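You operate a simulated robot arm through the tools that you are given. There is no shell and no other tool. Be economical: measure what you need, move in short steps, check, and stop when the job is done.

You are at the controls of a simulated robot arm. One attempt, no reset.

JOB
At the jog box, jog pump and sieve together for a few seconds, then switch both off.
Fine: one hold of JOG; the other drive switches stay off; the main switch stays on.

It is judged by the outcome, as a careful person would: the job done as asked, and still so three seconds after it is handed in. It fails if anything else is knocked over, pushed out of place, dropped, spilled or broken.

ROBOT AND FRAMES
A 7-joint arm with a two-finger gripper, hanging from a carriage that runs on a rail from [0.7, 204.4] to [-0.1, -43.6] (x, y) and turns from -49 to 638 degrees about z. Base frame: it is fixed where the carriage stands at the start and does not move with it; the origin is on the floor, on the carriage's upright axis, x ahead of it, y to its left, z up. Units: cm, degrees, N and s.
With the tool pointing down near the work surface it reaches from about 38 to 76 cm from the robot's upright axis, wherever it stands. Its first joint turns from -143.0 to 143.0 degrees. Places, roughly: blower drive switch [80, -90, 100]; jog box [80, -70, 80]; jog box main switch [80, -40, 80]; paddle drive switch [80, -80, 100]; pump drive switch [80, -70, 100]; screw drive switch [80, -40, 100]; sieve drive switch [80, -50, 100]. Payload 1.37 kg.
The TCP is the grasp point between the finger pads, 1.6 cm short of the fingertips. In the tool frame z runs along the fingers and y along their closing line. Largest opening 9.2 cm; the body of the gripper starts 7.4 cm behind the TCP.
Orientation is that of the tool frame in the base frame, as a unit quaternion [x, y, z, w]. With the fingers straight down and closing along the base's y, the tool's x points along the base's -x, its y along +y and its z along -z.

CONTROLS
- The arm moves only by the tool send_rows. Its arguments are lists of equal length, an entry for each row: "grip": the opening in per cent of the stroke, from 0 (shut) to 100 (fully open); "travel": the shift along the base's x, y, z in units of 40 mm (1.0 is 40 mm), a list of three; "rot": the turn, a rotation vector about the base's x, y, z in units of 5 degrees (1.0 is 5 degrees), a list of three. In form: {"grip": [grip, ...], "travel": [[dx, dy, dz], ...], "rot": [[ax, ay, az], ...]}. A call has 1 to 8 rows; each row shifts and turns the commanded pose from where the row before left it. A call with a number of a shift or a turn outside -1 to 1 is refused whole. A row lasts 0.2 s, in which the tool goes at most 5 cm and 8.6 degrees; a call with a longer step from one row to the next is refused whole, and so is a gripper value outside its range. A pose out of reach is approached as far as the arm can. The call stops where the force on the tool passes 40 N (or 10 N more than at its start, if that is more) or the arm is blocked; 0.2 s more then pass. Each finger halts on what it meets, pressing with about 24 N; the grip force reading is that of the motor and also rises with nothing between the fingers. The clock runs only during rows and for 0.2 s after the last one: add rows that do not move to give the fingers time. It gives the time, the measured TCP pose, the force on the tool (base axes), the opening and the grip force at its end, in the units of the frame above (readings bear some noise), with the torque about the TCP (base axes, N m) and any sound that the robot's microphone picked up.
- Cameras (640 x 400 px; columns grow to the right, rows downward): "scene" is now at [27.94, -5.34, 168.09]; the picture's right is [-0.66, -0.75, 0.00], its down [-0.53, 0.46, -0.71] and it looks along [0.54, -0.47, -0.70] (base axes); focal length 261 px, centre (320, 200). "wrist" rides on the gripper at [7.1, 1.9, -11.1] in the tool frame; the picture's right is [-0.26, 0.97, 0.00], its down [-0.78, -0.21, -0.59] and it looks along [-0.57, -0.15, 0.81] (tool axes); focal length 280 px, centre (320, 200).
- snapshot(camera): a new picture of that camera. It takes no simulated time.
- move_column(by): slides the trunk up (or, below 0, down) by that many cm; the arm and the scene camera ride with it, the base frame stays. It gives what a move gives, with no picture.
- steer(legs): drives the robot by 1 to 6 legs, each [ahead, left, turn to the left] in cm, cm and degrees, along the robot's own axes; the way and the turn of a leg run together, so that a leg with both is an arc; at most 150 cm and 180 degrees a leg. The arm and the cameras ride along, it lands a little off, and it stops where it bumps. It keeps to its track: a leg is cut to what the track allows. It gives what a move gives.
- pan_tilt(pan, tilt): turns the head with the scene camera to pan (to the left, within 155 degrees either way) and tilt (down, from -29 to 69), counted from straight ahead of the robot. It gives what a move gives.
- point_at(camera, pixels): for up to 12 pixels [column, row] of the newest picture of that camera ("zoom" is the newest enlarged one), the place [x, y, z] in the base frame of the surface seen there, good to about 0.3 cm. It takes no simulated time.
- inspect(camera, box): a new picture of the part [left, top, right, bottom] of that camera's present view, enlarged. It takes no simulated time.
- finish_job(): hands the job in; it is judged then, once.

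Keep the steps short. Do not move on a guess: measure, check each grasp and each placing, and mend mistakes. In all there are 80 turns and 60 pictures (those below and enlarged ones count). Leave the gripper open and the arm clear of the work at the hand-in unless told otherwise, and finish with a single line.

The tools are called after ">>>" as name(argument=value, ...) on one line, values as JSON. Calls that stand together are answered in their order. send_rows: Moves the arm, as the interface text tells. Its arguments: {"type":"object","properties":{"grip":{"type":"array"},"travel":{"type":"array"},"rot":{"type":"array"}},"required":["grip","travel","rot"]} The other tools are called the same way: move_column (by) slides the trunk up or down; steer (legs) drives the base; pan_tilt (pan, tilt) turns the head that bears the scene camera; snapshot (camera) takes a picture; point_at (camera, pixels) gives the place of the surface under pixels of a picture; inspect (camera, box) takes an enlarged picture of a part of a camera's view; finish_job () hands the job in.

At the start:

```text
t: 0.0
position: [70.18, -37.99, 120.42]
orientation: [0.0, 1.0, 0.001, 0.0]
ft_force: [-0.6, -0.1, -0.3]
moment: [-0.02, 0.01, 0.02]
opening: 9.19
grip_force: 0.1
trunk travel left (down, up): [-32.5, 25.6]
robot x, y, heading: [0.08, -0.08, -0.1]
head pan, tilt: [-41.0, 44.8]
```

scene: 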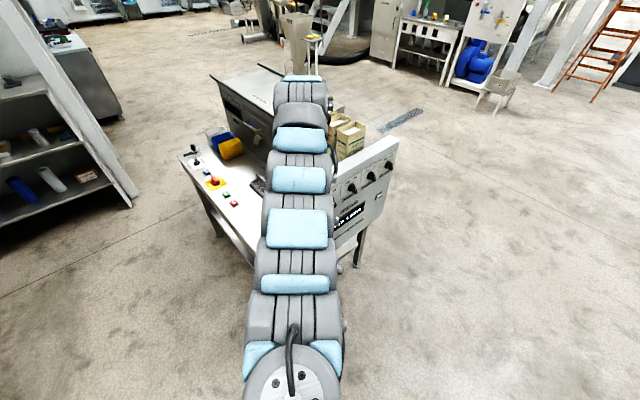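
wrist: 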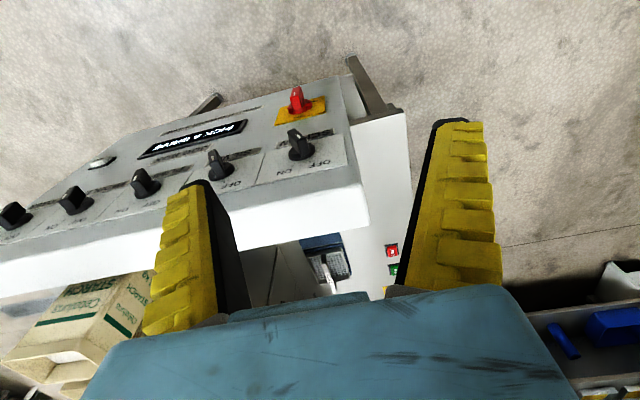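

I'll look closer at the panel with both cameras before moving.

>>> inspect(camera="wrist", box=[0, 60, 400, 310])

>>> inspect(camera="scene", box=[170, 120, 410, 270])

```text
1.60 times, centred on (200, 185) of wrist
```

zoom: 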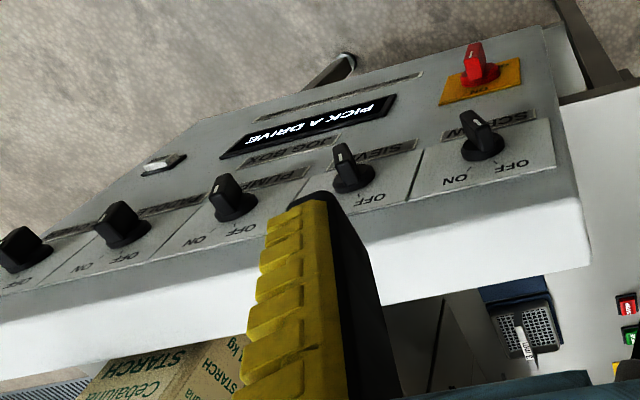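

```text
2.67 times, centred on (290, 195) of scene
```

zoom: 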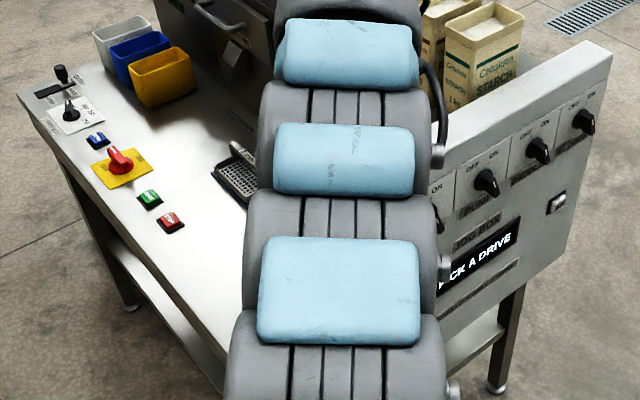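

The panel faces -x, with screw, sieve, pump, paddle and blower across the top, and main, display and JOG below. I'll measure points on the panel face in the wrist picture.

>>> point_at(camera="wrist", pixels=[[297, 96], [300, 155], [296, 135], [220, 180], [217, 157], [145, 195], [138, 175], [74, 213], [100, 162], [195, 137], [340, 185], [330, 90]])

>>> inspect(camera="wrist", box=[80, 80, 360, 255])

```text
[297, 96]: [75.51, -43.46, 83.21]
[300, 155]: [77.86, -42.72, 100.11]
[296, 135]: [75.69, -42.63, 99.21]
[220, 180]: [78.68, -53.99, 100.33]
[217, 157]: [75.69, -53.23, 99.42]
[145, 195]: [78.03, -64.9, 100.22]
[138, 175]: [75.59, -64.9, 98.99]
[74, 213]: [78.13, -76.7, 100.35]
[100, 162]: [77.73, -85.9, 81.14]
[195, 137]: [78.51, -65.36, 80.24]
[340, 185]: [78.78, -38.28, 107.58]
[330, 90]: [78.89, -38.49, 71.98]
```

```text
2.29 times, centred on (220, 168) of wrist
```

zoom: 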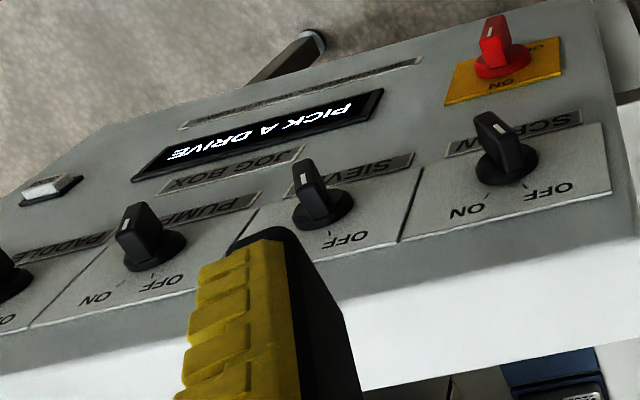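

The panel is vertical at about x=78.5, and the knobs are at z≈100. I'll pitch the tool toward horizontal (fingers to +x) while backing off and moving in front of sieve and pump.

>>> send_rows(grip=[100, 100, 100, 100, 100, 100, 100, 100], travel=[[-0.5, -0.5, 0], [-0.5, -0.5, 0], [-0.5, -0.5, 0], [-0.5, -0.5, 0], [-0.5, -0.5, 0], [-0.5, -0.5, 0], [-0.5, -0.5, 0], [-0.5, -0.5, 0]], rot=[[0, -1, 0], [0, -1, 0], [0, -1, 0], [0, -1, 0], [0, -1, 0], [0, -1, 0], [0, -1, 0], [0, -1, 0]])

>>> snapshot(camera="wrist")

```text
t: 1.8
position: [54.27, -53.95, 120.39]
orientation: [0.0, 0.939, 0.0, 0.343]
ft_force: [1.4, 0.3, -0.6]
moment: [-0.02, -0.02, -0.02]
opening: 9.19
grip_force: 0.1
trunk travel left (down, up): [-32.5, 25.6]
robot x, y, heading: [0.04, -0.31, -0.3]
head pan, tilt: [-41.0, 44.8]
```

```text
54 pictures are left
```

wrist: 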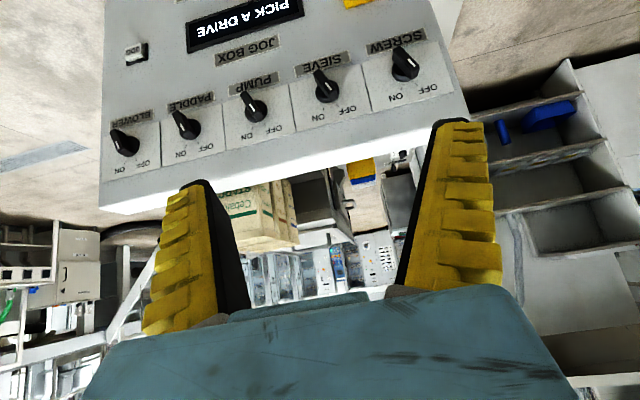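

I have a good view. I'll lower the tool to bring the panel into the centre of the picture.

>>> send_rows(grip=[100, 100, 100, 100, 100, 100], travel=[[0, -0.3, -0.9], [0, -0.3, -0.9], [0, -0.3, -0.9], [0, -0.3, -0.9], [0, -0.3, -0.9], [0, 0, 0]], rot=[[0, -1, 0], [0, -1, 0], [0, 0, 0], [0, 0, 0], [0, 0, 0], [0, 0, 0]])

>>> inspect(camera="wrist", box=[80, 0, 560, 300])

```text
t: 3.2
position: [54.21, -59.93, 102.36]
orientation: [0.001, 0.907, -0.001, 0.422]
ft_force: [-0.3, 0.1, -0.2]
moment: [0.03, 0.0, -0.02]
opening: 9.19
grip_force: 0.1
trunk travel left (down, up): [-32.5, 25.6]
robot x, y, heading: [0.27, -0.15, 0.1]
head pan, tilt: [-41.0, 44.8]
```

```text
1.33 times, centred on (320, 150) of wrist
```

zoom: 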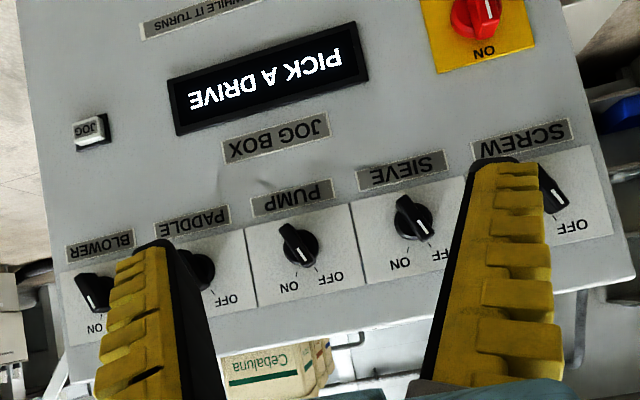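

I'll zoom in on the knobs and read the lower label.

>>> inspect(camera="wrist", box=[240, 120, 440, 245])

>>> point_at(camera="zoom", pixels=[[170, 190], [130, 160], [190, 225], [498, 115], [460, 70], [515, 150], [60, 270], [230, 300], [180, 300], [130, 330], [250, 300], [480, 230]])

>>> inspect(camera="wrist", box=[120, 0, 520, 110])

```text
3.20 times, centred on (340, 182) of wrist
```

zoom: 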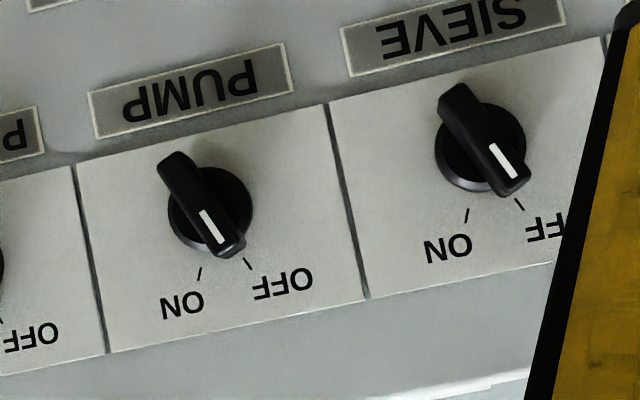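

```text
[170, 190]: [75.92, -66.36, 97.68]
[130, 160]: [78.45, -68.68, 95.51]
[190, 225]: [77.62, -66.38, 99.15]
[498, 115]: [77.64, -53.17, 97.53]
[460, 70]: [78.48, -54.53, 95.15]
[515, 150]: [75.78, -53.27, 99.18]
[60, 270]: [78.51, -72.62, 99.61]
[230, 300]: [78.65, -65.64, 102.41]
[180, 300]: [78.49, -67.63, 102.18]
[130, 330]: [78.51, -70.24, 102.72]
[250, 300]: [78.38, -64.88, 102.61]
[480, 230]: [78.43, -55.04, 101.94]
```

```text
1.60 times, centred on (320, 55) of wrist
```

zoom: 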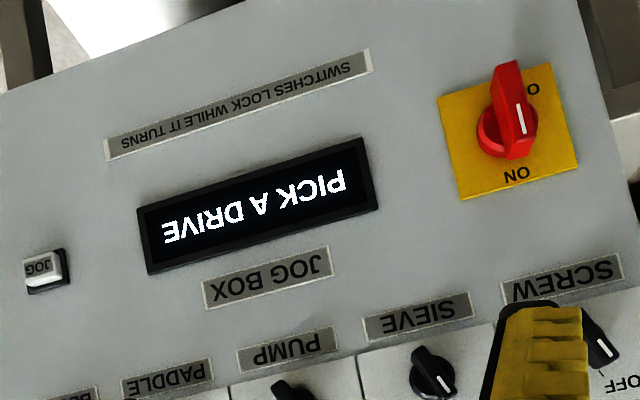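

The label says switches lock while it turns, so the order is: both knobs ON, hold JOG, release, wait for it to stop, both OFF. The blades turn from about +30° (OFF) to -30° (ON). I'll take precise geometry of both knobs and the button.

>>> inspect(camera="wrist", box=[280, 150, 344, 214])

>>> point_at(camera="wrist", pixels=[[302, 205], [317, 202], [296, 171], [314, 198], [305, 184], [293, 187], [318, 181], [385, 187], [402, 183], [382, 149], [403, 178], [148, 98]])

>>> inspect(camera="wrist", box=[364, 130, 428, 194])

```text
6.25 times, centred on (312, 182) of wrist
```

zoom: 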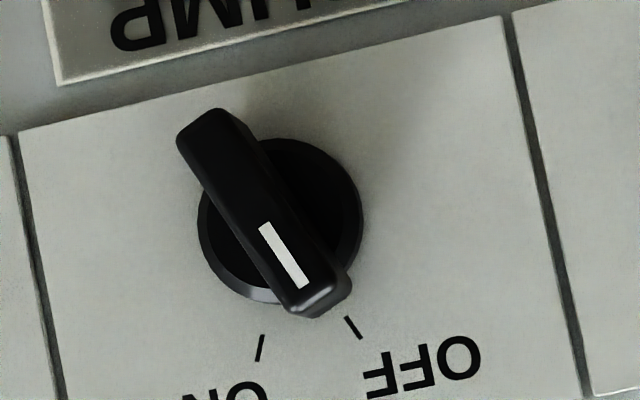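

```text
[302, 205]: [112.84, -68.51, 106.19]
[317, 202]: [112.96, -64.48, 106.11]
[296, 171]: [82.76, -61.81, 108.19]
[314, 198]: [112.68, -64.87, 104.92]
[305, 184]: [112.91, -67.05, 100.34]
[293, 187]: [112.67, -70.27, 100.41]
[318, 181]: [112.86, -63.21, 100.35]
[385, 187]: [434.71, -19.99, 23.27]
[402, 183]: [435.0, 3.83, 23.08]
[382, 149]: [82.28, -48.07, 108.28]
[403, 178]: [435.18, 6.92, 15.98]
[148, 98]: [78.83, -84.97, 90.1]
```

```text
6.25 times, centred on (396, 162) of wrist
```

zoom: 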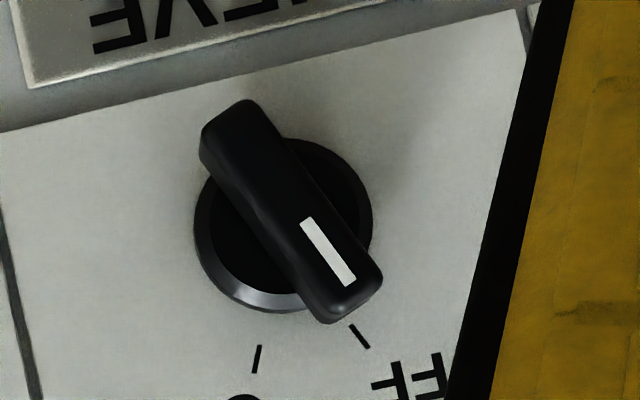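

Those wrist points used the older snapshot, so I'll re-measure the sieve in the current zoom.

>>> point_at(camera="zoom", pixels=[[257, 358], [359, 337], [240, 108], [335, 315], [285, 200], [200, 230], [367, 195], [245, 305], [300, 145], [215, 140], [370, 270], [250, 220]])

>>> inspect(camera="wrist", box=[280, 150, 344, 214])

```text
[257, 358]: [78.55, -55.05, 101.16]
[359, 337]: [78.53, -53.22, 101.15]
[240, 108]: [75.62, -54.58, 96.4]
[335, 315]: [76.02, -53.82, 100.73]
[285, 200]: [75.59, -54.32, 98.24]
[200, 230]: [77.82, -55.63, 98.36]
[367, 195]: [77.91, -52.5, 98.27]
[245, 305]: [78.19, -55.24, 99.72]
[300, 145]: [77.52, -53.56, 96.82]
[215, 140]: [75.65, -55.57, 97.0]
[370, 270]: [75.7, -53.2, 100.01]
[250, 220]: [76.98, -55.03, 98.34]
```

```text
6.25 times, centred on (312, 182) of wrist
```

zoom: 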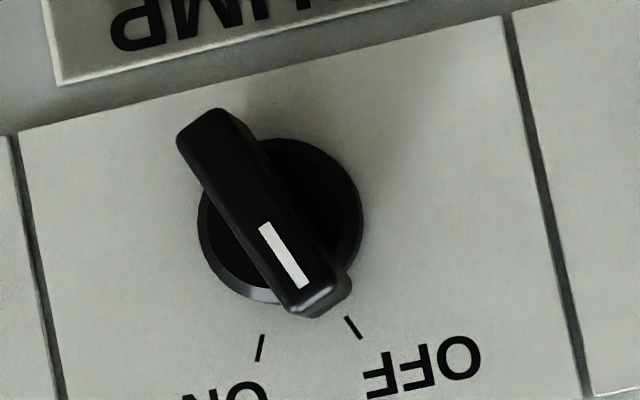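

>>> point_at(camera="zoom", pixels=[[259, 348], [353, 327], [215, 112], [180, 145], [308, 312], [340, 272], [262, 210], [198, 215], [362, 195], [240, 290], [275, 143]])

>>> inspect(camera="wrist", box=[120, 60, 184, 124])

```text
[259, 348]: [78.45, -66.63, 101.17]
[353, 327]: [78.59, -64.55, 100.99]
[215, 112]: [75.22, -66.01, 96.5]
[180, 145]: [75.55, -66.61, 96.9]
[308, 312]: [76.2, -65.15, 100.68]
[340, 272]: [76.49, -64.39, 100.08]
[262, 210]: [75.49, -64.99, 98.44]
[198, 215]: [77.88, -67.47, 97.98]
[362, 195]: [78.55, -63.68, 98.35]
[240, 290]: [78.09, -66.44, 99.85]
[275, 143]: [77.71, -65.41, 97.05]
```

```text
6.25 times, centred on (152, 92) of wrist
```

zoom: 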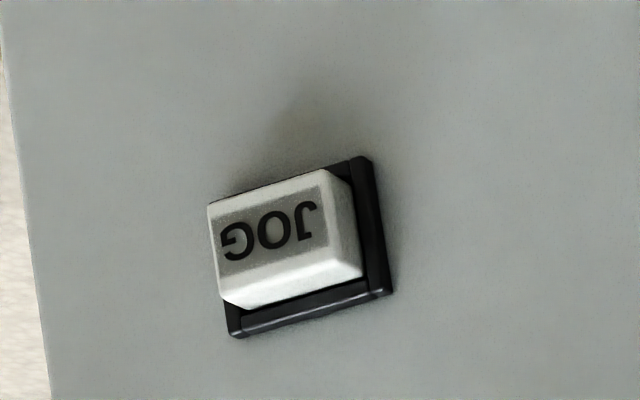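

>>> point_at(camera="zoom", pixels=[[270, 232], [225, 215], [325, 200], [240, 280], [340, 260], [380, 230], [235, 330], [450, 230]])

```text
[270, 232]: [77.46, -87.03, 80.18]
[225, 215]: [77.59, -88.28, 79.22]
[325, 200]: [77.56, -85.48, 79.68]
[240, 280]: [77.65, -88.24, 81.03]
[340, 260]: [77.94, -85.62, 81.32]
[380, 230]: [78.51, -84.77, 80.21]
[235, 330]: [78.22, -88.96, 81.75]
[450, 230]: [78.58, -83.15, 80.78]
```

JOG is at about (77.5, -86.9, 80.2), the pump axis at (-65.55, 98.45) and the sieve axis at (-54.15, 98.45) in y, z. I'll slide the carriage along the rail to about y=-40 so all of these are in easy reach.

>>> steer(legs=[[0, -40, 0]])

```text
t: 5.7
position: [54.05, -99.79, 102.45]
orientation: [0.0, 0.906, 0.001, 0.422]
ft_force: [0.0, -0.4, -0.6]
moment: [0.01, 0.01, -0.01]
opening: 9.16
grip_force: 0.0
trunk travel left (down, up): [-32.5, 25.6]
robot x, y, heading: [0.18, -39.57, 0.1]
head pan, tilt: [-41.0, 44.8]
```

Now I'll complete the pitch to horizontal and shift to the pump's y, staying back at x≈54.

>>> send_rows(grip=[100, 100, 100, 100, 60, 50, 45, 45], travel=[[0, 1, -0.1], [0, 1, -0.1], [0, 1, -0.1], [0, 1, -0.1], [0, 1, -0.1], [0, 1, -0.1], [0, 1, -0.2], [0, 1, -0.2]], rot=[[0, -1, 0], [0, -1, 0], [0, -1, 0], [0, -1, 0], [0, -1, 0], [0, -1, 0], [0, -1, 0], [0, -1, 0]])

>>> send_rows(grip=[45, 45, 45, 45, 45, 45], travel=[[0, 0.3, 0], [0, 0.2, 0], [0, 0, 0], [0, 0, 0], [0, 0, 0], [0, 0, 0]], rot=[[-1, 0, 0], [-1, 0, 0], [-1, 0, 0], [-1, 0, 0], [-0.4, 0, 0], [0, 0, 0]])

>>> snapshot(camera="wrist")

>>> snapshot(camera="scene")

```text
t: 7.5
position: [54.1, -67.75, 98.32]
orientation: [0.0, 0.706, 0.001, 0.708]
ft_force: [0.2, 0.7, 0.4]
moment: [0.01, -0.02, 0.02]
opening: 4.46
grip_force: 2.4
trunk travel left (down, up): [-32.5, 25.6]
robot x, y, heading: [0.12, -39.44, -0.1]
head pan, tilt: [-41.0, 44.8]
```

```text
t: 8.9
position: [54.14, -65.78, 98.41]
orientation: [-0.135, 0.694, -0.134, 0.694]
ft_force: [-0.5, -0.4, -0.4]
moment: [0.02, -0.01, -0.02]
opening: 4.47
grip_force: 2.6
trunk travel left (down, up): [-32.5, 25.6]
robot x, y, heading: [-0.11, -39.86, 0.2]
head pan, tilt: [-41.0, 44.8]
```

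```text
46 pictures are left
```

wrist: 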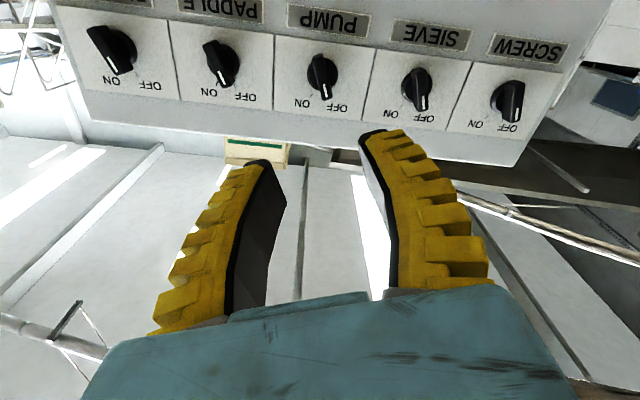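

```text
45 pictures are left
```

scene: 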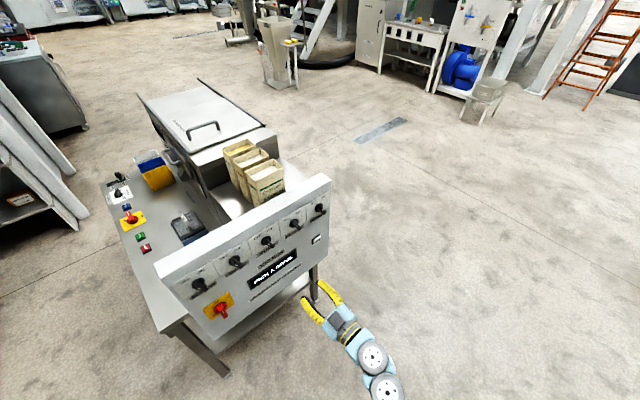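

The tool is level and rolled -22° with the fingers straddling the pump blade direction. I'll advance to x≈70 and look.

>>> send_rows(grip=[45, 45, 45, 45, 45, 45], travel=[[0.8, 0, 0], [0.8, 0.06, 0], [0.8, 0, 0], [0.8, 0, 0], [0.8, 0, 0], [0, 0, 0]], rot=[[0, 0, 0], [0, 0, 0], [0, 0, 0], [0, 0, 0], [0, 0, 0], [0, 0, 0]])

>>> snapshot(camera="wrist")

>>> inspect(camera="scene", box=[150, 160, 350, 285])

```text
t: 10.3
position: [70.37, -65.39, 98.44]
orientation: [-0.134, 0.694, -0.135, 0.694]
ft_force: [0.7, 0.3, 0.0]
moment: [-0.02, 0.02, 0.02]
opening: 4.46
grip_force: 2.5
trunk travel left (down, up): [-32.5, 25.6]
robot x, y, heading: [0.11, -39.57, -0.1]
head pan, tilt: [-41.0, 44.8]
```

```text
44 pictures are left
```

wrist: 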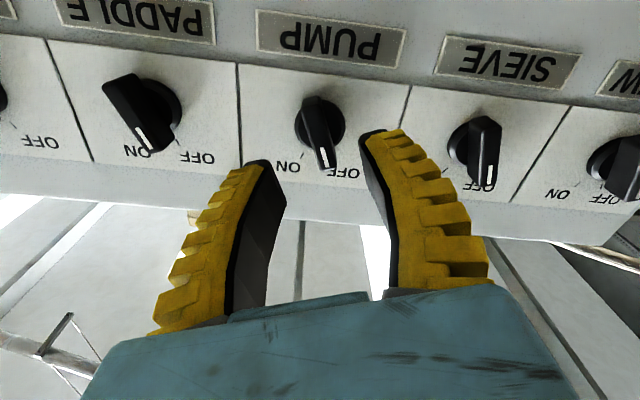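

```text
3.20 times, centred on (250, 222) of scene
```

zoom: 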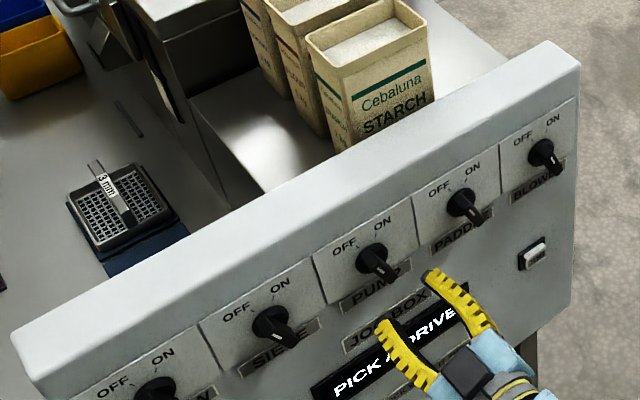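

Aligned. I'll move in to x≈75.1 (tips at about 76.7, short of the disc) and then close.

>>> send_rows(grip=[45, 45, 45, 45, 45], travel=[[0.4, 0, 0], [0.4, -0.02, 0], [0.38, 0, 0], [0, 0, 0], [0, 0, 0]], rot=[[0, 0, 0], [0, 0, 0], [0, 0, 0], [0, 0, 0], [0, 0, 0]])

>>> inspect(camera="wrist", box=[160, 0, 480, 200])

>>> inspect(camera="scene", box=[210, 190, 338, 270])

```text
t: 11.5
position: [74.81, -65.44, 98.43]
orientation: [-0.135, 0.694, -0.135, 0.694]
ft_force: [0.1, 0.6, 0.8]
moment: [-0.01, -0.01, 0.0]
opening: 4.45
grip_force: 2.0
trunk travel left (down, up): [-32.5, 25.6]
robot x, y, heading: [0.06, -39.51, 0.3]
head pan, tilt: [-41.0, 44.8]
```

```text
2.00 times, centred on (320, 100) of wrist
```

zoom: 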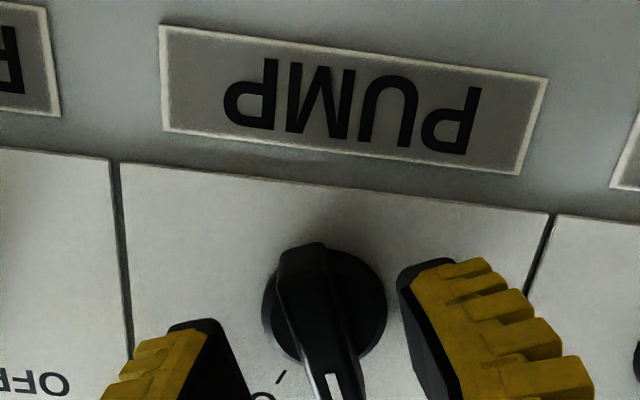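

```text
5.00 times, centred on (274, 230) of scene
```

zoom: 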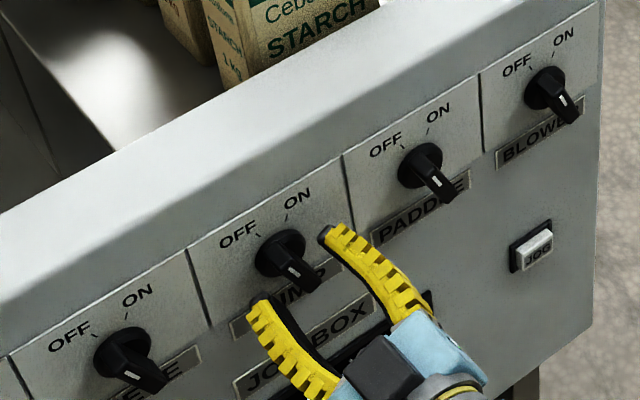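

The blade is between the fingers. Closing.

>>> send_rows(grip=[25, 15, 8, 8], travel=[[0.06, 0, 0], [0, 0, 0], [0, 0, 0], [0, 0, 0]], rot=[[0, 0, 0], [0, 0, 0], [0, 0, 0], [0, 0, 0]])

```text
t: 12.5
position: [75.03, -65.52, 98.45]
orientation: [-0.135, 0.694, -0.135, 0.694]
ft_force: [-0.1, 1.9, -1.0]
moment: [0.02, 0.05, 0.02]
opening: 1.33
grip_force: 4.8
trunk travel left (down, up): [-32.5, 25.6]
robot x, y, heading: [-0.13, -39.45, 0.1]
head pan, tilt: [-41.0, 44.8]
```

Gripped at 1.33 cm with only a small side force. I'll turn about +x toward ON by 40°.

>>> send_rows(grip=[5, 5, 5, 5, 5, 5, 5, 5], travel=[[0, 0, 0], [0, 0, 0], [0, 0, 0], [0, 0, 0], [0, 0, 0], [0, 0, 0], [0, 0, 0], [0, 0, 0]], rot=[[1, 0, 0], [1, 0, 0], [1, 0, 0], [1, 0, 0], [1, 0, 0], [1, 0, 0], [1, 0, 0], [1, 0, 0]])

>>> inspect(camera="scene", box=[190, 190, 350, 290])

```text
t: 14.3
position: [74.97, -65.38, 98.26]
orientation: [0.11, 0.699, 0.111, 0.698]
ft_force: [-12.5, 11.8, 13.5]
moment: [0.01, -0.14, 0.11]
opening: 0.84
grip_force: 27.7
trunk travel left (down, up): [-32.5, 25.6]
robot x, y, heading: [-0.33, -39.67, -0.3]
head pan, tilt: [-41.0, 44.8]
```

```text
4.00 times, centred on (270, 240) of scene
```

zoom: 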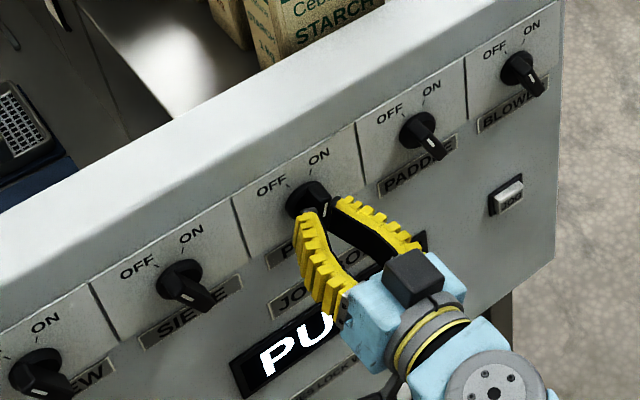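

The display now starts "PU…", so the pump is on. I'll release and back off straight.

>>> send_rows(grip=[20, 35, 45, 45, 45, 45], travel=[[0, 0, 0], [0, 0, 0], [0, 0, 0], [-0.6, 0, 0], [-0.6, 0, 0], [0, 0, 0]], rot=[[0, 0, 0], [0, 0, 0], [0, 0, 0], [0, 0, 0], [0, 0, 0], [0, 0, 0]])

>>> inspect(camera="scene", box=[190, 190, 350, 290])

>>> inspect(camera="wrist", box=[120, 0, 520, 250])

```text
t: 15.7
position: [70.25, -65.59, 98.28]
orientation: [0.111, 0.699, 0.111, 0.698]
ft_force: [-0.8, 0.3, 0.1]
moment: [0.01, 0.0, 0.0]
opening: 4.43
grip_force: 2.2
trunk travel left (down, up): [-32.5, 25.6]
robot x, y, heading: [-0.36, -39.96, -0.0]
head pan, tilt: [-41.0, 44.8]
```

```text
4.00 times, centred on (270, 240) of scene
```

zoom: 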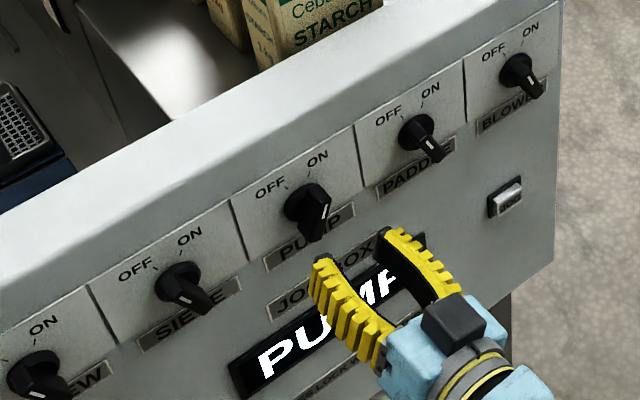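

```text
1.60 times, centred on (320, 125) of wrist
```

zoom: 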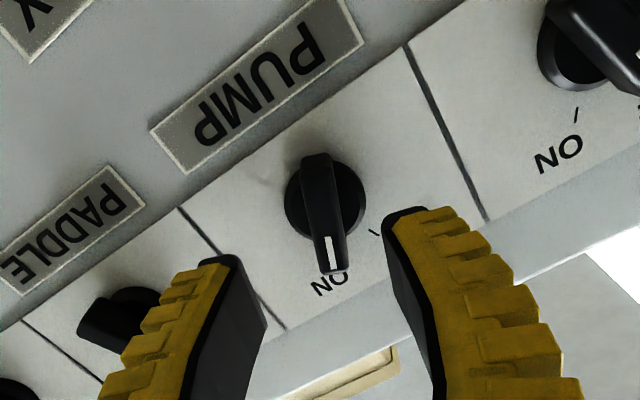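

The pump is at ON. I'll shift to the sieve (y≈-54.15) and roll back to -22°.

>>> send_rows(grip=[45, 45, 45, 45, 45, 45, 45, 45], travel=[[0, 0.4, 0.04], [0, 0.4, 0], [0, 0.4, 0], [0, 0.4, 0], [0, 0.4, 0], [0, 0.4, 0], [0, 0.4, 0], [0, 0.05, 0]], rot=[[-1, 0, 0], [-1, 0, 0], [-1, 0, 0], [-1, 0, 0], [-1, 0, 0], [-1, 0, 0], [-1, 0, 0], [-1, 0, 0]])

>>> inspect(camera="wrist", box=[120, 0, 520, 250])

```text
t: 17.5
position: [70.31, -54.19, 98.53]
orientation: [-0.135, 0.694, -0.135, 0.694]
ft_force: [-0.9, 0.3, -0.3]
moment: [0.01, -0.01, 0.01]
opening: 4.45
grip_force: 1.6
trunk travel left (down, up): [-32.5, 25.6]
robot x, y, heading: [-0.32, -39.81, 0.1]
head pan, tilt: [-41.0, 44.8]
```

```text
1.60 times, centred on (320, 125) of wrist
```

zoom: 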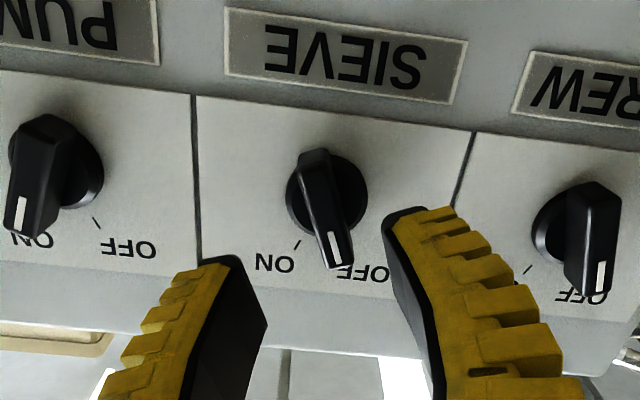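

Same geometry as the pump. Moving in, closing and checking.

>>> send_rows(grip=[45, 45, 45, 45, 25, 15, 8, 8], travel=[[0.4, 0, 0], [0.4, 0, 0], [0.37, 0, 0], [0, 0, 0], [0, 0, 0], [0, 0, 0], [0, 0, 0], [0, 0, 0]], rot=[[0, 0, 0], [0, 0, 0], [0, 0, 0], [0, 0, 0], [0, 0, 0], [0, 0, 0], [0, 0, 0], [0, 0, 0]])

```text
t: 19.3
position: [75.01, -54.07, 98.48]
orientation: [-0.134, 0.694, -0.134, 0.694]
ft_force: [-0.1, 2.9, -0.5]
moment: [0.02, 0.0, 0.03]
opening: 1.38
grip_force: 4.9
trunk travel left (down, up): [-32.5, 25.6]
robot x, y, heading: [-0.26, -39.62, 0.0]
head pan, tilt: [-41.0, 44.8]
```

Gripped at 1.38 cm. Turning +40° to ON, keeping the milder grip.

>>> send_rows(grip=[8, 8, 8, 8, 8, 8, 8, 8], travel=[[0, 0, 0], [0, 0, 0], [0, 0, 0], [0, 0, 0], [0, 0, 0], [0, 0, 0], [0, 0, 0], [0, 0, 0]], rot=[[1, 0, 0], [1, 0, 0], [1, 0, 0], [1, 0, 0], [1, 0, 0], [1, 0, 0], [1, 0, 0], [1, 0, 0]])

>>> send_rows(grip=[20, 35, 45, 45, 45, 45], travel=[[0, 0, 0], [0, 0, 0], [0, 0, 0], [-0.6, 0, 0], [-0.6, 0, 0], [0, 0, 0]], rot=[[0, 0, 0], [0, 0, 0], [0, 0, 0], [0, 0, 0], [0, 0, 0], [0, 0, 0]])

>>> inspect(camera="scene", box=[150, 190, 350, 315])

>>> inspect(camera="wrist", box=[120, 0, 520, 250])

```text
t: 21.1
position: [74.86, -54.11, 98.54]
orientation: [0.111, 0.698, 0.11, 0.699]
ft_force: [0.2, 4.5, 1.1]
moment: [0.03, -0.09, -0.02]
opening: 1.41
grip_force: 4.9
trunk travel left (down, up): [-32.5, 25.6]
robot x, y, heading: [-0.12, -39.94, 0.1]
head pan, tilt: [-41.0, 44.8]
```

```text
t: 22.5
position: [70.06, -54.21, 98.51]
orientation: [0.11, 0.698, 0.111, 0.698]
ft_force: [-0.3, 0.3, 0.5]
moment: [-0.02, -0.01, 0.0]
opening: 4.47
grip_force: 2.7
trunk travel left (down, up): [-32.5, 25.6]
robot x, y, heading: [-0.38, -39.73, 0.0]
head pan, tilt: [-41.0, 44.8]
```

```text
3.20 times, centred on (250, 252) of scene
```

zoom: 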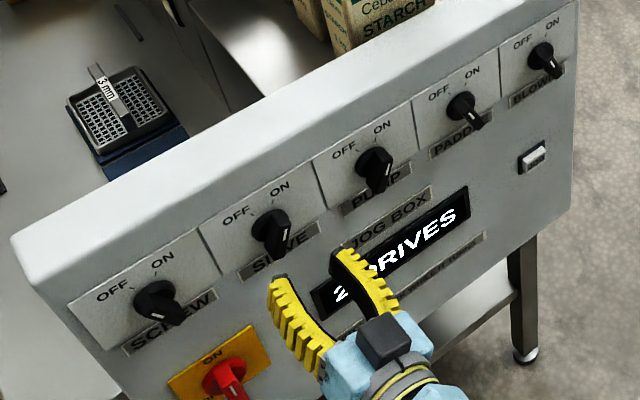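

```text
1.60 times, centred on (320, 125) of wrist
```

zoom: 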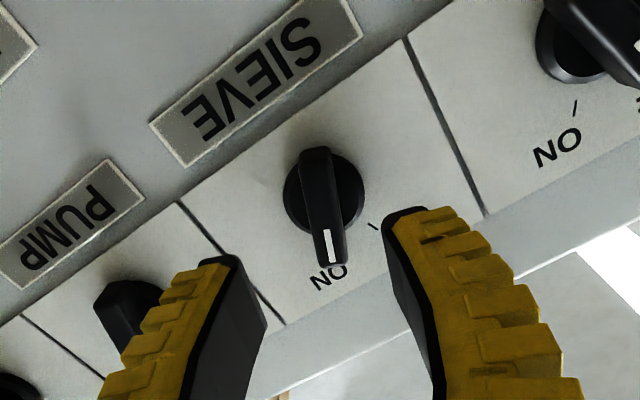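

Display: "2 DRIVES", and both knobs are ON. Next is JOG: close the fingers and roll to 90° so the 3 cm width lies along the button, moving to y -86.9, z 80.2 while backing off to x≈65.

>>> send_rows(grip=[30, 15, 0, 0, 0, 0, 0, 0], travel=[[-0.16, -0.545, -0.305], [-0.16, -0.545, -0.305], [-0.16, -0.545, -0.305], [-0.16, -0.545, -0.305], [-0.16, -0.545, -0.305], [-0.16, -0.545, -0.305], [-0.16, -0.545, -0.305], [-0.16, -0.545, -0.305]], rot=[[0.96, 0, 0], [0.96, 0, 0], [0.96, 0, 0], [0.96, 0, 0], [0.96, 0, 0], [0.96, 0, 0], [0.96, 0, 0], [0.96, 0, 0]])

>>> send_rows(grip=[0, 0, 0, 0, 0, 0, 0, 0], travel=[[0, -0.545, -0.305], [0, -0.545, -0.305], [0, -0.545, -0.305], [0, -0.545, -0.305], [0, -0.545, -0.305], [0, -0.545, -0.305], [0, -0.545, -0.305], [0, 0, 0]], rot=[[0.96, 0, 0], [0.96, 0, 0], [0.96, 0, 0], [0.96, 0, 0], [0.96, 0, 0], [0.96, 0, 0], [0.96, 0, 0], [0, 0, 0]])

>>> snapshot(camera="scene")

>>> snapshot(camera="wrist")

```text
t: 24.3
position: [65.14, -71.66, 88.73]
orientation: [0.333, 0.623, 0.335, 0.624]
ft_force: [0.3, 0.0, 0.0]
moment: [0.0, -0.01, -0.01]
opening: 0.0
grip_force: 23.9
trunk travel left (down, up): [-32.5, 25.6]
robot x, y, heading: [-0.48, -40.06, -0.1]
head pan, tilt: [-41.0, 44.8]
```

```text
t: 26.1
position: [64.68, -80.69, 84.48]
orientation: [0.5, 0.503, 0.498, 0.5]
ft_force: [0.6, 0.7, -0.7]
moment: [0.0, 0.03, -0.08]
opening: 0.0
grip_force: 23.8
out of reach, approached as far as the arm can: row 5, 6, 7
trunk travel left (down, up): [-32.5, 25.6]
robot x, y, heading: [0.18, -40.06, -0.1]
head pan, tilt: [-41.0, 44.8]
```

```text
34 pictures are left
```

scene: 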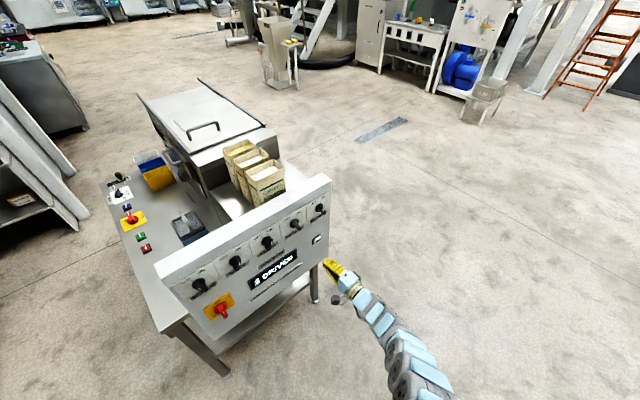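

```text
33 pictures are left
```

wrist: 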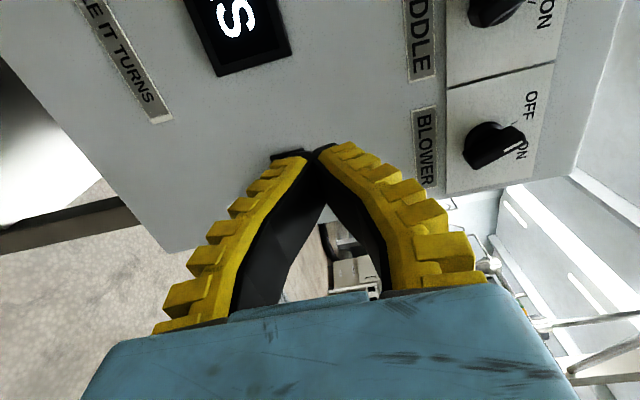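

The arm couldn't reach fully (z 84.5, y -80.7). I'll lower the trunk 15 cm so the arm works in a better posture, then correct.

>>> move_column(by=-15)

>>> send_rows(grip=[0, 0, 0, 0, 0], travel=[[0, -0.4, 0.7], [0, -0.4, 0.7], [0, -0.4, 0.7], [0, -0.35, 0.55], [0, 0, 0]], rot=[[0, 0, 0], [0, 0, 0], [0, 0, 0], [0, 0, 0], [0, 0, 0]])

```text
t: 27.8
position: [64.46, -80.73, 69.43]
orientation: [0.501, 0.503, 0.497, 0.5]
ft_force: [-0.7, -0.1, -0.5]
moment: [-0.01, 0.02, -0.02]
opening: 0.01
grip_force: 23.8
trunk travel left (down, up): [-17.5, 40.6]
robot x, y, heading: [0.19, -39.62, 0.1]
head pan, tilt: [-41.0, 44.8]
```

```text
t: 29.0
position: [64.41, -87.03, 80.11]
orientation: [0.501, 0.503, 0.496, 0.5]
ft_force: [-0.6, -0.8, 0.2]
moment: [0.01, 0.0, -0.02]
opening: 0.0
grip_force: 23.8
trunk travel left (down, up): [-17.5, 40.6]
robot x, y, heading: [-0.14, -39.74, -0.2]
head pan, tilt: [-41.0, 44.8]
```

I'm now at (64.4, -87.0, 80.1). I'll advance about 9.6 cm, leaving the tips about 2 cm from the button, and look.

>>> send_rows(grip=[0, 0, 0, 0, 0], travel=[[0.6, 0, 0], [0.6, 0, 0], [0.6, 0.02, 0.02], [0.6, 0, 0], [0, 0, 0]], rot=[[0, 0, 0], [0, 0, 0], [0, 0, 0], [0, 0, 0], [0, 0, 0]])

>>> snapshot(camera="wrist")

>>> snapshot(camera="scene")

```text
t: 30.2
position: [74.06, -87.07, 80.18]
orientation: [0.501, 0.503, 0.496, 0.5]
ft_force: [-0.9, -1.9, 0.3]
moment: [-0.02, -0.05, 0.06]
opening: 0.0
grip_force: 24.2
trunk travel left (down, up): [-17.5, 40.6]
robot x, y, heading: [0.01, -39.67, 0.2]
head pan, tilt: [-41.0, 44.8]
```

```text
32 pictures are left
```

wrist: 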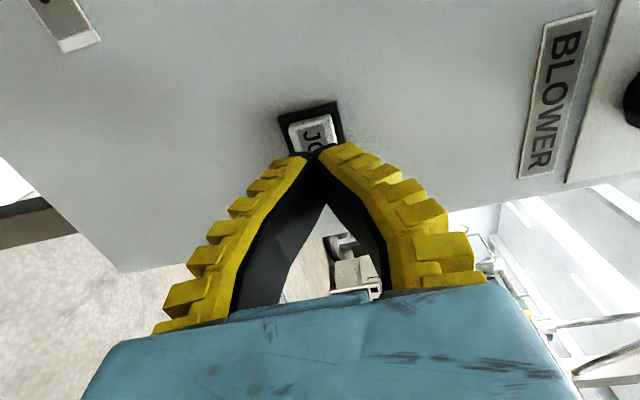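

```text
31 pictures are left
```

scene: 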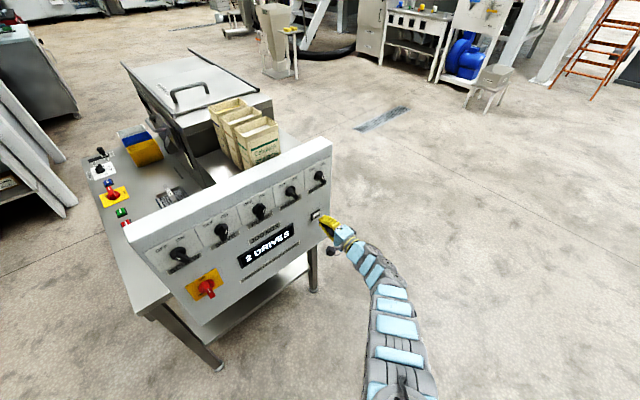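

>>> point_at(camera="wrist", pixels=[[313, 133], [295, 128], [331, 120], [297, 140], [284, 115], [336, 104], [341, 135], [318, 152]])

>>> inspect(camera="scene", box=[280, 180, 376, 240])

```text
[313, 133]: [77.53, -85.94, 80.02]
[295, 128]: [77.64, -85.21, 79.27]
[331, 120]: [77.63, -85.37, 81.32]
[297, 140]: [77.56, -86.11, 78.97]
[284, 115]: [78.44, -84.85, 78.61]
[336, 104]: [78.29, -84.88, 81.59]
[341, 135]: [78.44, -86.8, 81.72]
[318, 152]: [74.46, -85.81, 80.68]
```

```text
6.67 times, centred on (328, 210) of scene
```

zoom: 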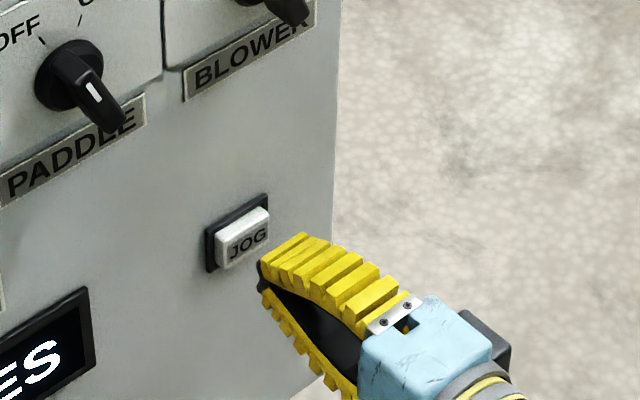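

Aligned with the cap (y≈-86.8, z≈80.15). I'll press in with small steps and hold in the same call, watching the force.

>>> send_rows(grip=[0, 0, 0, 0, 0, 0, 0], travel=[[0.3, 0.05, 0], [0.12, 0, 0], [0.08, 0, 0], [0.08, 0, 0], [0, 0, 0], [0, 0, 0], [0, 0, 0]], rot=[[0, 0, 0], [0, 0, 0], [0, 0, 0], [0, 0, 0], [0, 0, 0], [0, 0, 0], [0, 0, 0]])

>>> inspect(camera="scene", box=[160, 160, 370, 290])

```text
t: 31.8
position: [75.9, -85.93, 80.97]
orientation: [0.501, 0.502, 0.496, 0.501]
ft_force: [-0.4, -0.1, 0.4]
moment: [0.01, 0.02, 0.02]
opening: 0.0
grip_force: 23.7
out of reach, approached as far as the arm can: row 1
trunk travel left (down, up): [-17.5, 40.6]
robot x, y, heading: [-0.18, -39.4, 0.4]
head pan, tilt: [-41.0, 44.8]
```

```text
3.05 times, centred on (265, 225) of scene
```

zoom: 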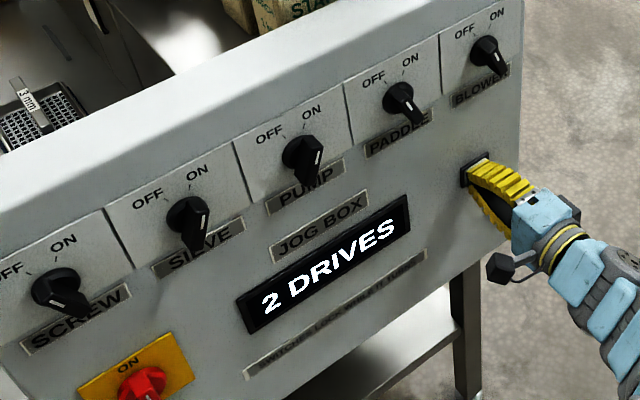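

Not pressed yet ("2 DRIVES", no force), and the arm is near its reach limit. I'll back off, then move the carriage to the rail's end and lower the trunk for more margin.

>>> send_rows(grip=[0, 0, 0, 0], travel=[[-0.5, 0, 0], [-0.7, 0, 0], [-0.7, 0, 0], [0, 0, 0]], rot=[[0, 0, 0], [0, 0, 0], [0, 0, 0], [0, 0, 0]])

>>> steer(legs=[[0, -4, 0]])

>>> move_column(by=-10)

```text
t: 32.8
position: [68.37, -86.07, 80.87]
orientation: [0.5, 0.504, 0.497, 0.499]
ft_force: [1.3, 0.4, 0.4]
moment: [0.03, -0.01, 0.03]
opening: 0.0
grip_force: 23.8
trunk travel left (down, up): [-17.5, 40.6]
robot x, y, heading: [-0.04, -39.21, 0.1]
head pan, tilt: [-41.0, 44.8]
```

```text
t: 33.7
position: [68.51, -89.82, 80.98]
orientation: [0.5, 0.503, 0.497, 0.5]
ft_force: [1.1, -0.5, 0.2]
moment: [0.0, -0.01, -0.02]
opening: 0.01
grip_force: 24.2
trunk travel left (down, up): [-17.5, 40.6]
robot x, y, heading: [-0.19, -43.53, 0.1]
head pan, tilt: [-41.0, 44.8]
```

```text
t: 35.0
position: [68.48, -89.75, 70.68]
orientation: [0.501, 0.502, 0.497, 0.5]
ft_force: [-1.4, -0.2, -0.1]
moment: [0.02, 0.02, -0.04]
opening: 0.02
grip_force: 23.9
trunk travel left (down, up): [-7.5, 50.6]
robot x, y, heading: [-0.07, -43.34, 0.1]
head pan, tilt: [-41.0, 44.8]
```

Now to (74, -86.85, 80.2).

>>> send_rows(grip=[0, 0, 0, 0, 0, 0, 0], travel=[[0, 0.2, 0.6], [0, 0.2, 0.6], [0, 0.2, 0.6], [0, 0.125, 0.58], [0.7, 0, 0], [0.68, 0, 0], [0, 0, 0]], rot=[[0, 0, 0], [0, 0, 0], [0, 0, 0], [0, 0, 0], [0, 0, 0], [0, 0, 0], [0, 0, 0]])

```text
t: 36.6
position: [73.93, -86.99, 80.24]
orientation: [0.501, 0.503, 0.496, 0.5]
ft_force: [0.0, 0.5, -0.2]
moment: [-0.01, 0.01, 0.01]
opening: 0.01
grip_force: 24.1
trunk travel left (down, up): [-7.5, 50.6]
robot x, y, heading: [-0.1, -43.52, 0.0]
head pan, tilt: [-41.0, 44.8]
```

In position. First a reach check to just short of the cap (+1.6 cm, tip ≈77.1).

>>> send_rows(grip=[0, 0, 0], travel=[[0.2, 0.03, 0], [0.2, 0, 0], [0, 0, 0]], rot=[[0, 0, 0], [0, 0, 0], [0, 0, 0]])

```text
t: 37.4
position: [75.59, -86.84, 80.42]
orientation: [0.501, 0.503, 0.497, 0.5]
ft_force: [0.1, 1.1, -0.1]
moment: [-0.01, 0.03, 0.03]
opening: 0.0
grip_force: 23.7
trunk travel left (down, up): [-7.5, 50.6]
robot x, y, heading: [-0.15, -43.49, -0.0]
head pan, tilt: [-41.0, 44.8]
```

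Reach is fine. Now press 0.8 cm and hold.

>>> send_rows(grip=[0, 0, 0, 0, 0], travel=[[0.07, 0, -0.02], [0.07, 0, 0], [0.06, 0, 0], [0, 0, 0], [0, 0, 0]], rot=[[0, 0, 0], [0, 0, 0], [0, 0, 0], [0, 0, 0], [0, 0, 0]])

>>> inspect(camera="scene", box=[160, 130, 370, 260])

```text
t: 38.6
position: [76.32, -86.9, 80.27]
orientation: [0.501, 0.503, 0.496, 0.499]
ft_force: [-2.2, 0.8, -0.3]
moment: [0.01, -0.02, 0.03]
opening: 0.63
grip_force: 27.7
trunk travel left (down, up): [-7.5, 50.6]
robot x, y, heading: [0.13, -43.42, 0.1]
head pan, tilt: [-41.0, 44.8]
```

```text
3.05 times, centred on (265, 195) of scene
```

zoom: 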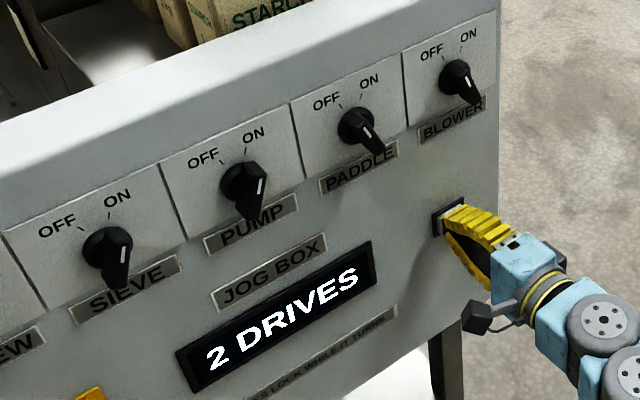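

The fingers touch the cap and were spread to 0.63 cm, and the display is unchanged. I'll take a close look.

>>> inspect(camera="scene", box=[290, 180, 354, 220])

>>> inspect(camera="wrist", box=[240, 60, 400, 160])

```text
10.00 times, centred on (322, 200) of scene
```

zoom: 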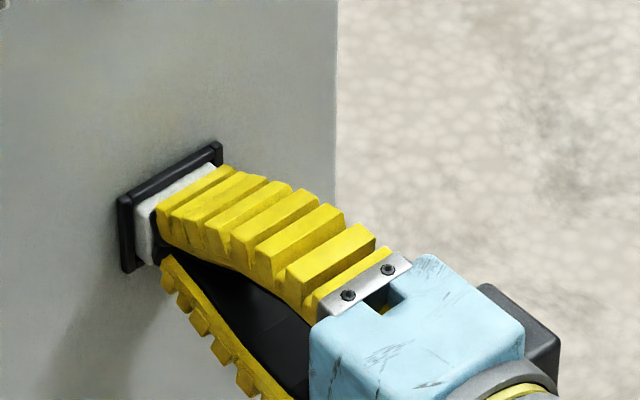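

```text
4.00 times, centred on (320, 110) of wrist
```

zoom: 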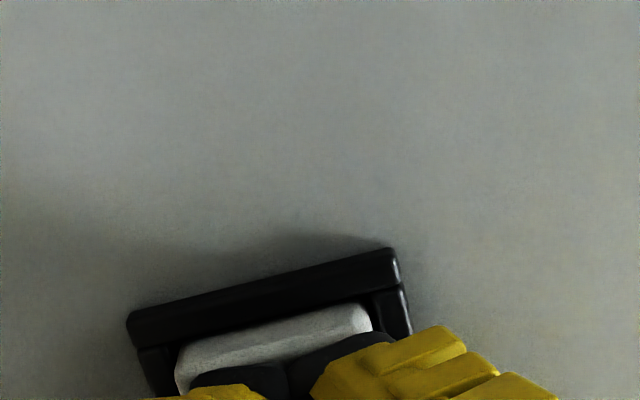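

The fingertips sit on the cap's bevelled edges and slide outward. I'll retreat and roll back to 0°, so both closed fingers sit side by side on the flat of the cap (2 cm across its 2.8 cm width).

>>> send_rows(grip=[0, 0, 0, 0, 0, 0, 0, 0], travel=[[-0.4, 0, 0], [-0.6, 0, 0], [-0.4, 0, 0], [0, 0, 0], [0, 0, 0], [0, 0, 0], [0, 0, 0], [0, 0, 0]], rot=[[0, 0, 0], [0, 0, 0], [-1, 0, 0], [-1, 0, 0], [-1, 0, 0], [-1, 0, 0], [-1, 0, 0], [-1, 0, 0]])

>>> send_rows(grip=[0, 0, 0, 0, 0, 0, 0, 0], travel=[[0, 0, 0], [0, 0, 0], [0, 0, 0], [0, 0, 0], [0, 0, 0], [0, 0, 0], [0, 0, 0], [0, 0, 0]], rot=[[-1, 0, 0], [-1, 0, 0], [-1, 0, 0], [-1, 0, 0], [-1, 0, 0], [-1, 0, 0], [-1, 0, 0], [-1, 0, 0]])

>>> send_rows(grip=[0, 0, 0, 0, 0], travel=[[0, 0, 0], [0, 0, 0], [0, 0, 0], [0, 0, 0], [0, 0, 0]], rot=[[-1, 0, 0], [-1, 0, 0], [-1, 0, 0], [-1, 0, 0], [0, 0, 0]])

>>> inspect(camera="scene", box=[160, 130, 370, 260])

```text
t: 40.4
position: [70.92, -86.7, 80.26]
orientation: [0.353, 0.614, 0.349, 0.613]
ft_force: [-0.8, -0.6, -0.8]
moment: [-0.02, 0.02, 0.03]
opening: 0.0
grip_force: 28.1
trunk travel left (down, up): [-7.5, 50.6]
robot x, y, heading: [-0.52, -43.68, 0.1]
head pan, tilt: [-41.0, 44.8]
```

```text
t: 42.2
position: [70.79, -86.78, 80.29]
orientation: [0.123, 0.697, 0.118, 0.697]
ft_force: [0.7, 0.2, 0.1]
moment: [0.0, 0.0, -0.02]
opening: 0.0
grip_force: 27.8
trunk travel left (down, up): [-7.5, 50.6]
robot x, y, heading: [0.01, -43.6, -0.1]
head pan, tilt: [-41.0, 44.8]
```

```text
t: 43.4
position: [70.84, -86.78, 80.25]
orientation: [0.0, 0.707, -0.004, 0.708]
ft_force: [-0.7, -0.2, 1.1]
moment: [0.0, 0.02, -0.02]
opening: 0.02
grip_force: 28.5
trunk travel left (down, up): [-7.5, 50.6]
robot x, y, heading: [-0.19, -43.23, -0.2]
head pan, tilt: [-41.0, 44.8]
```

```text
3.05 times, centred on (265, 195) of scene
```

zoom: 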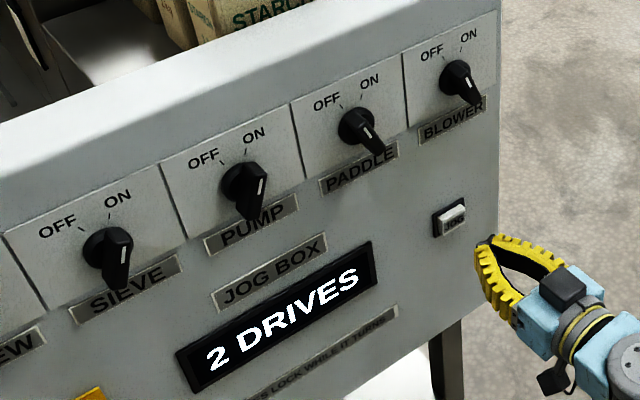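

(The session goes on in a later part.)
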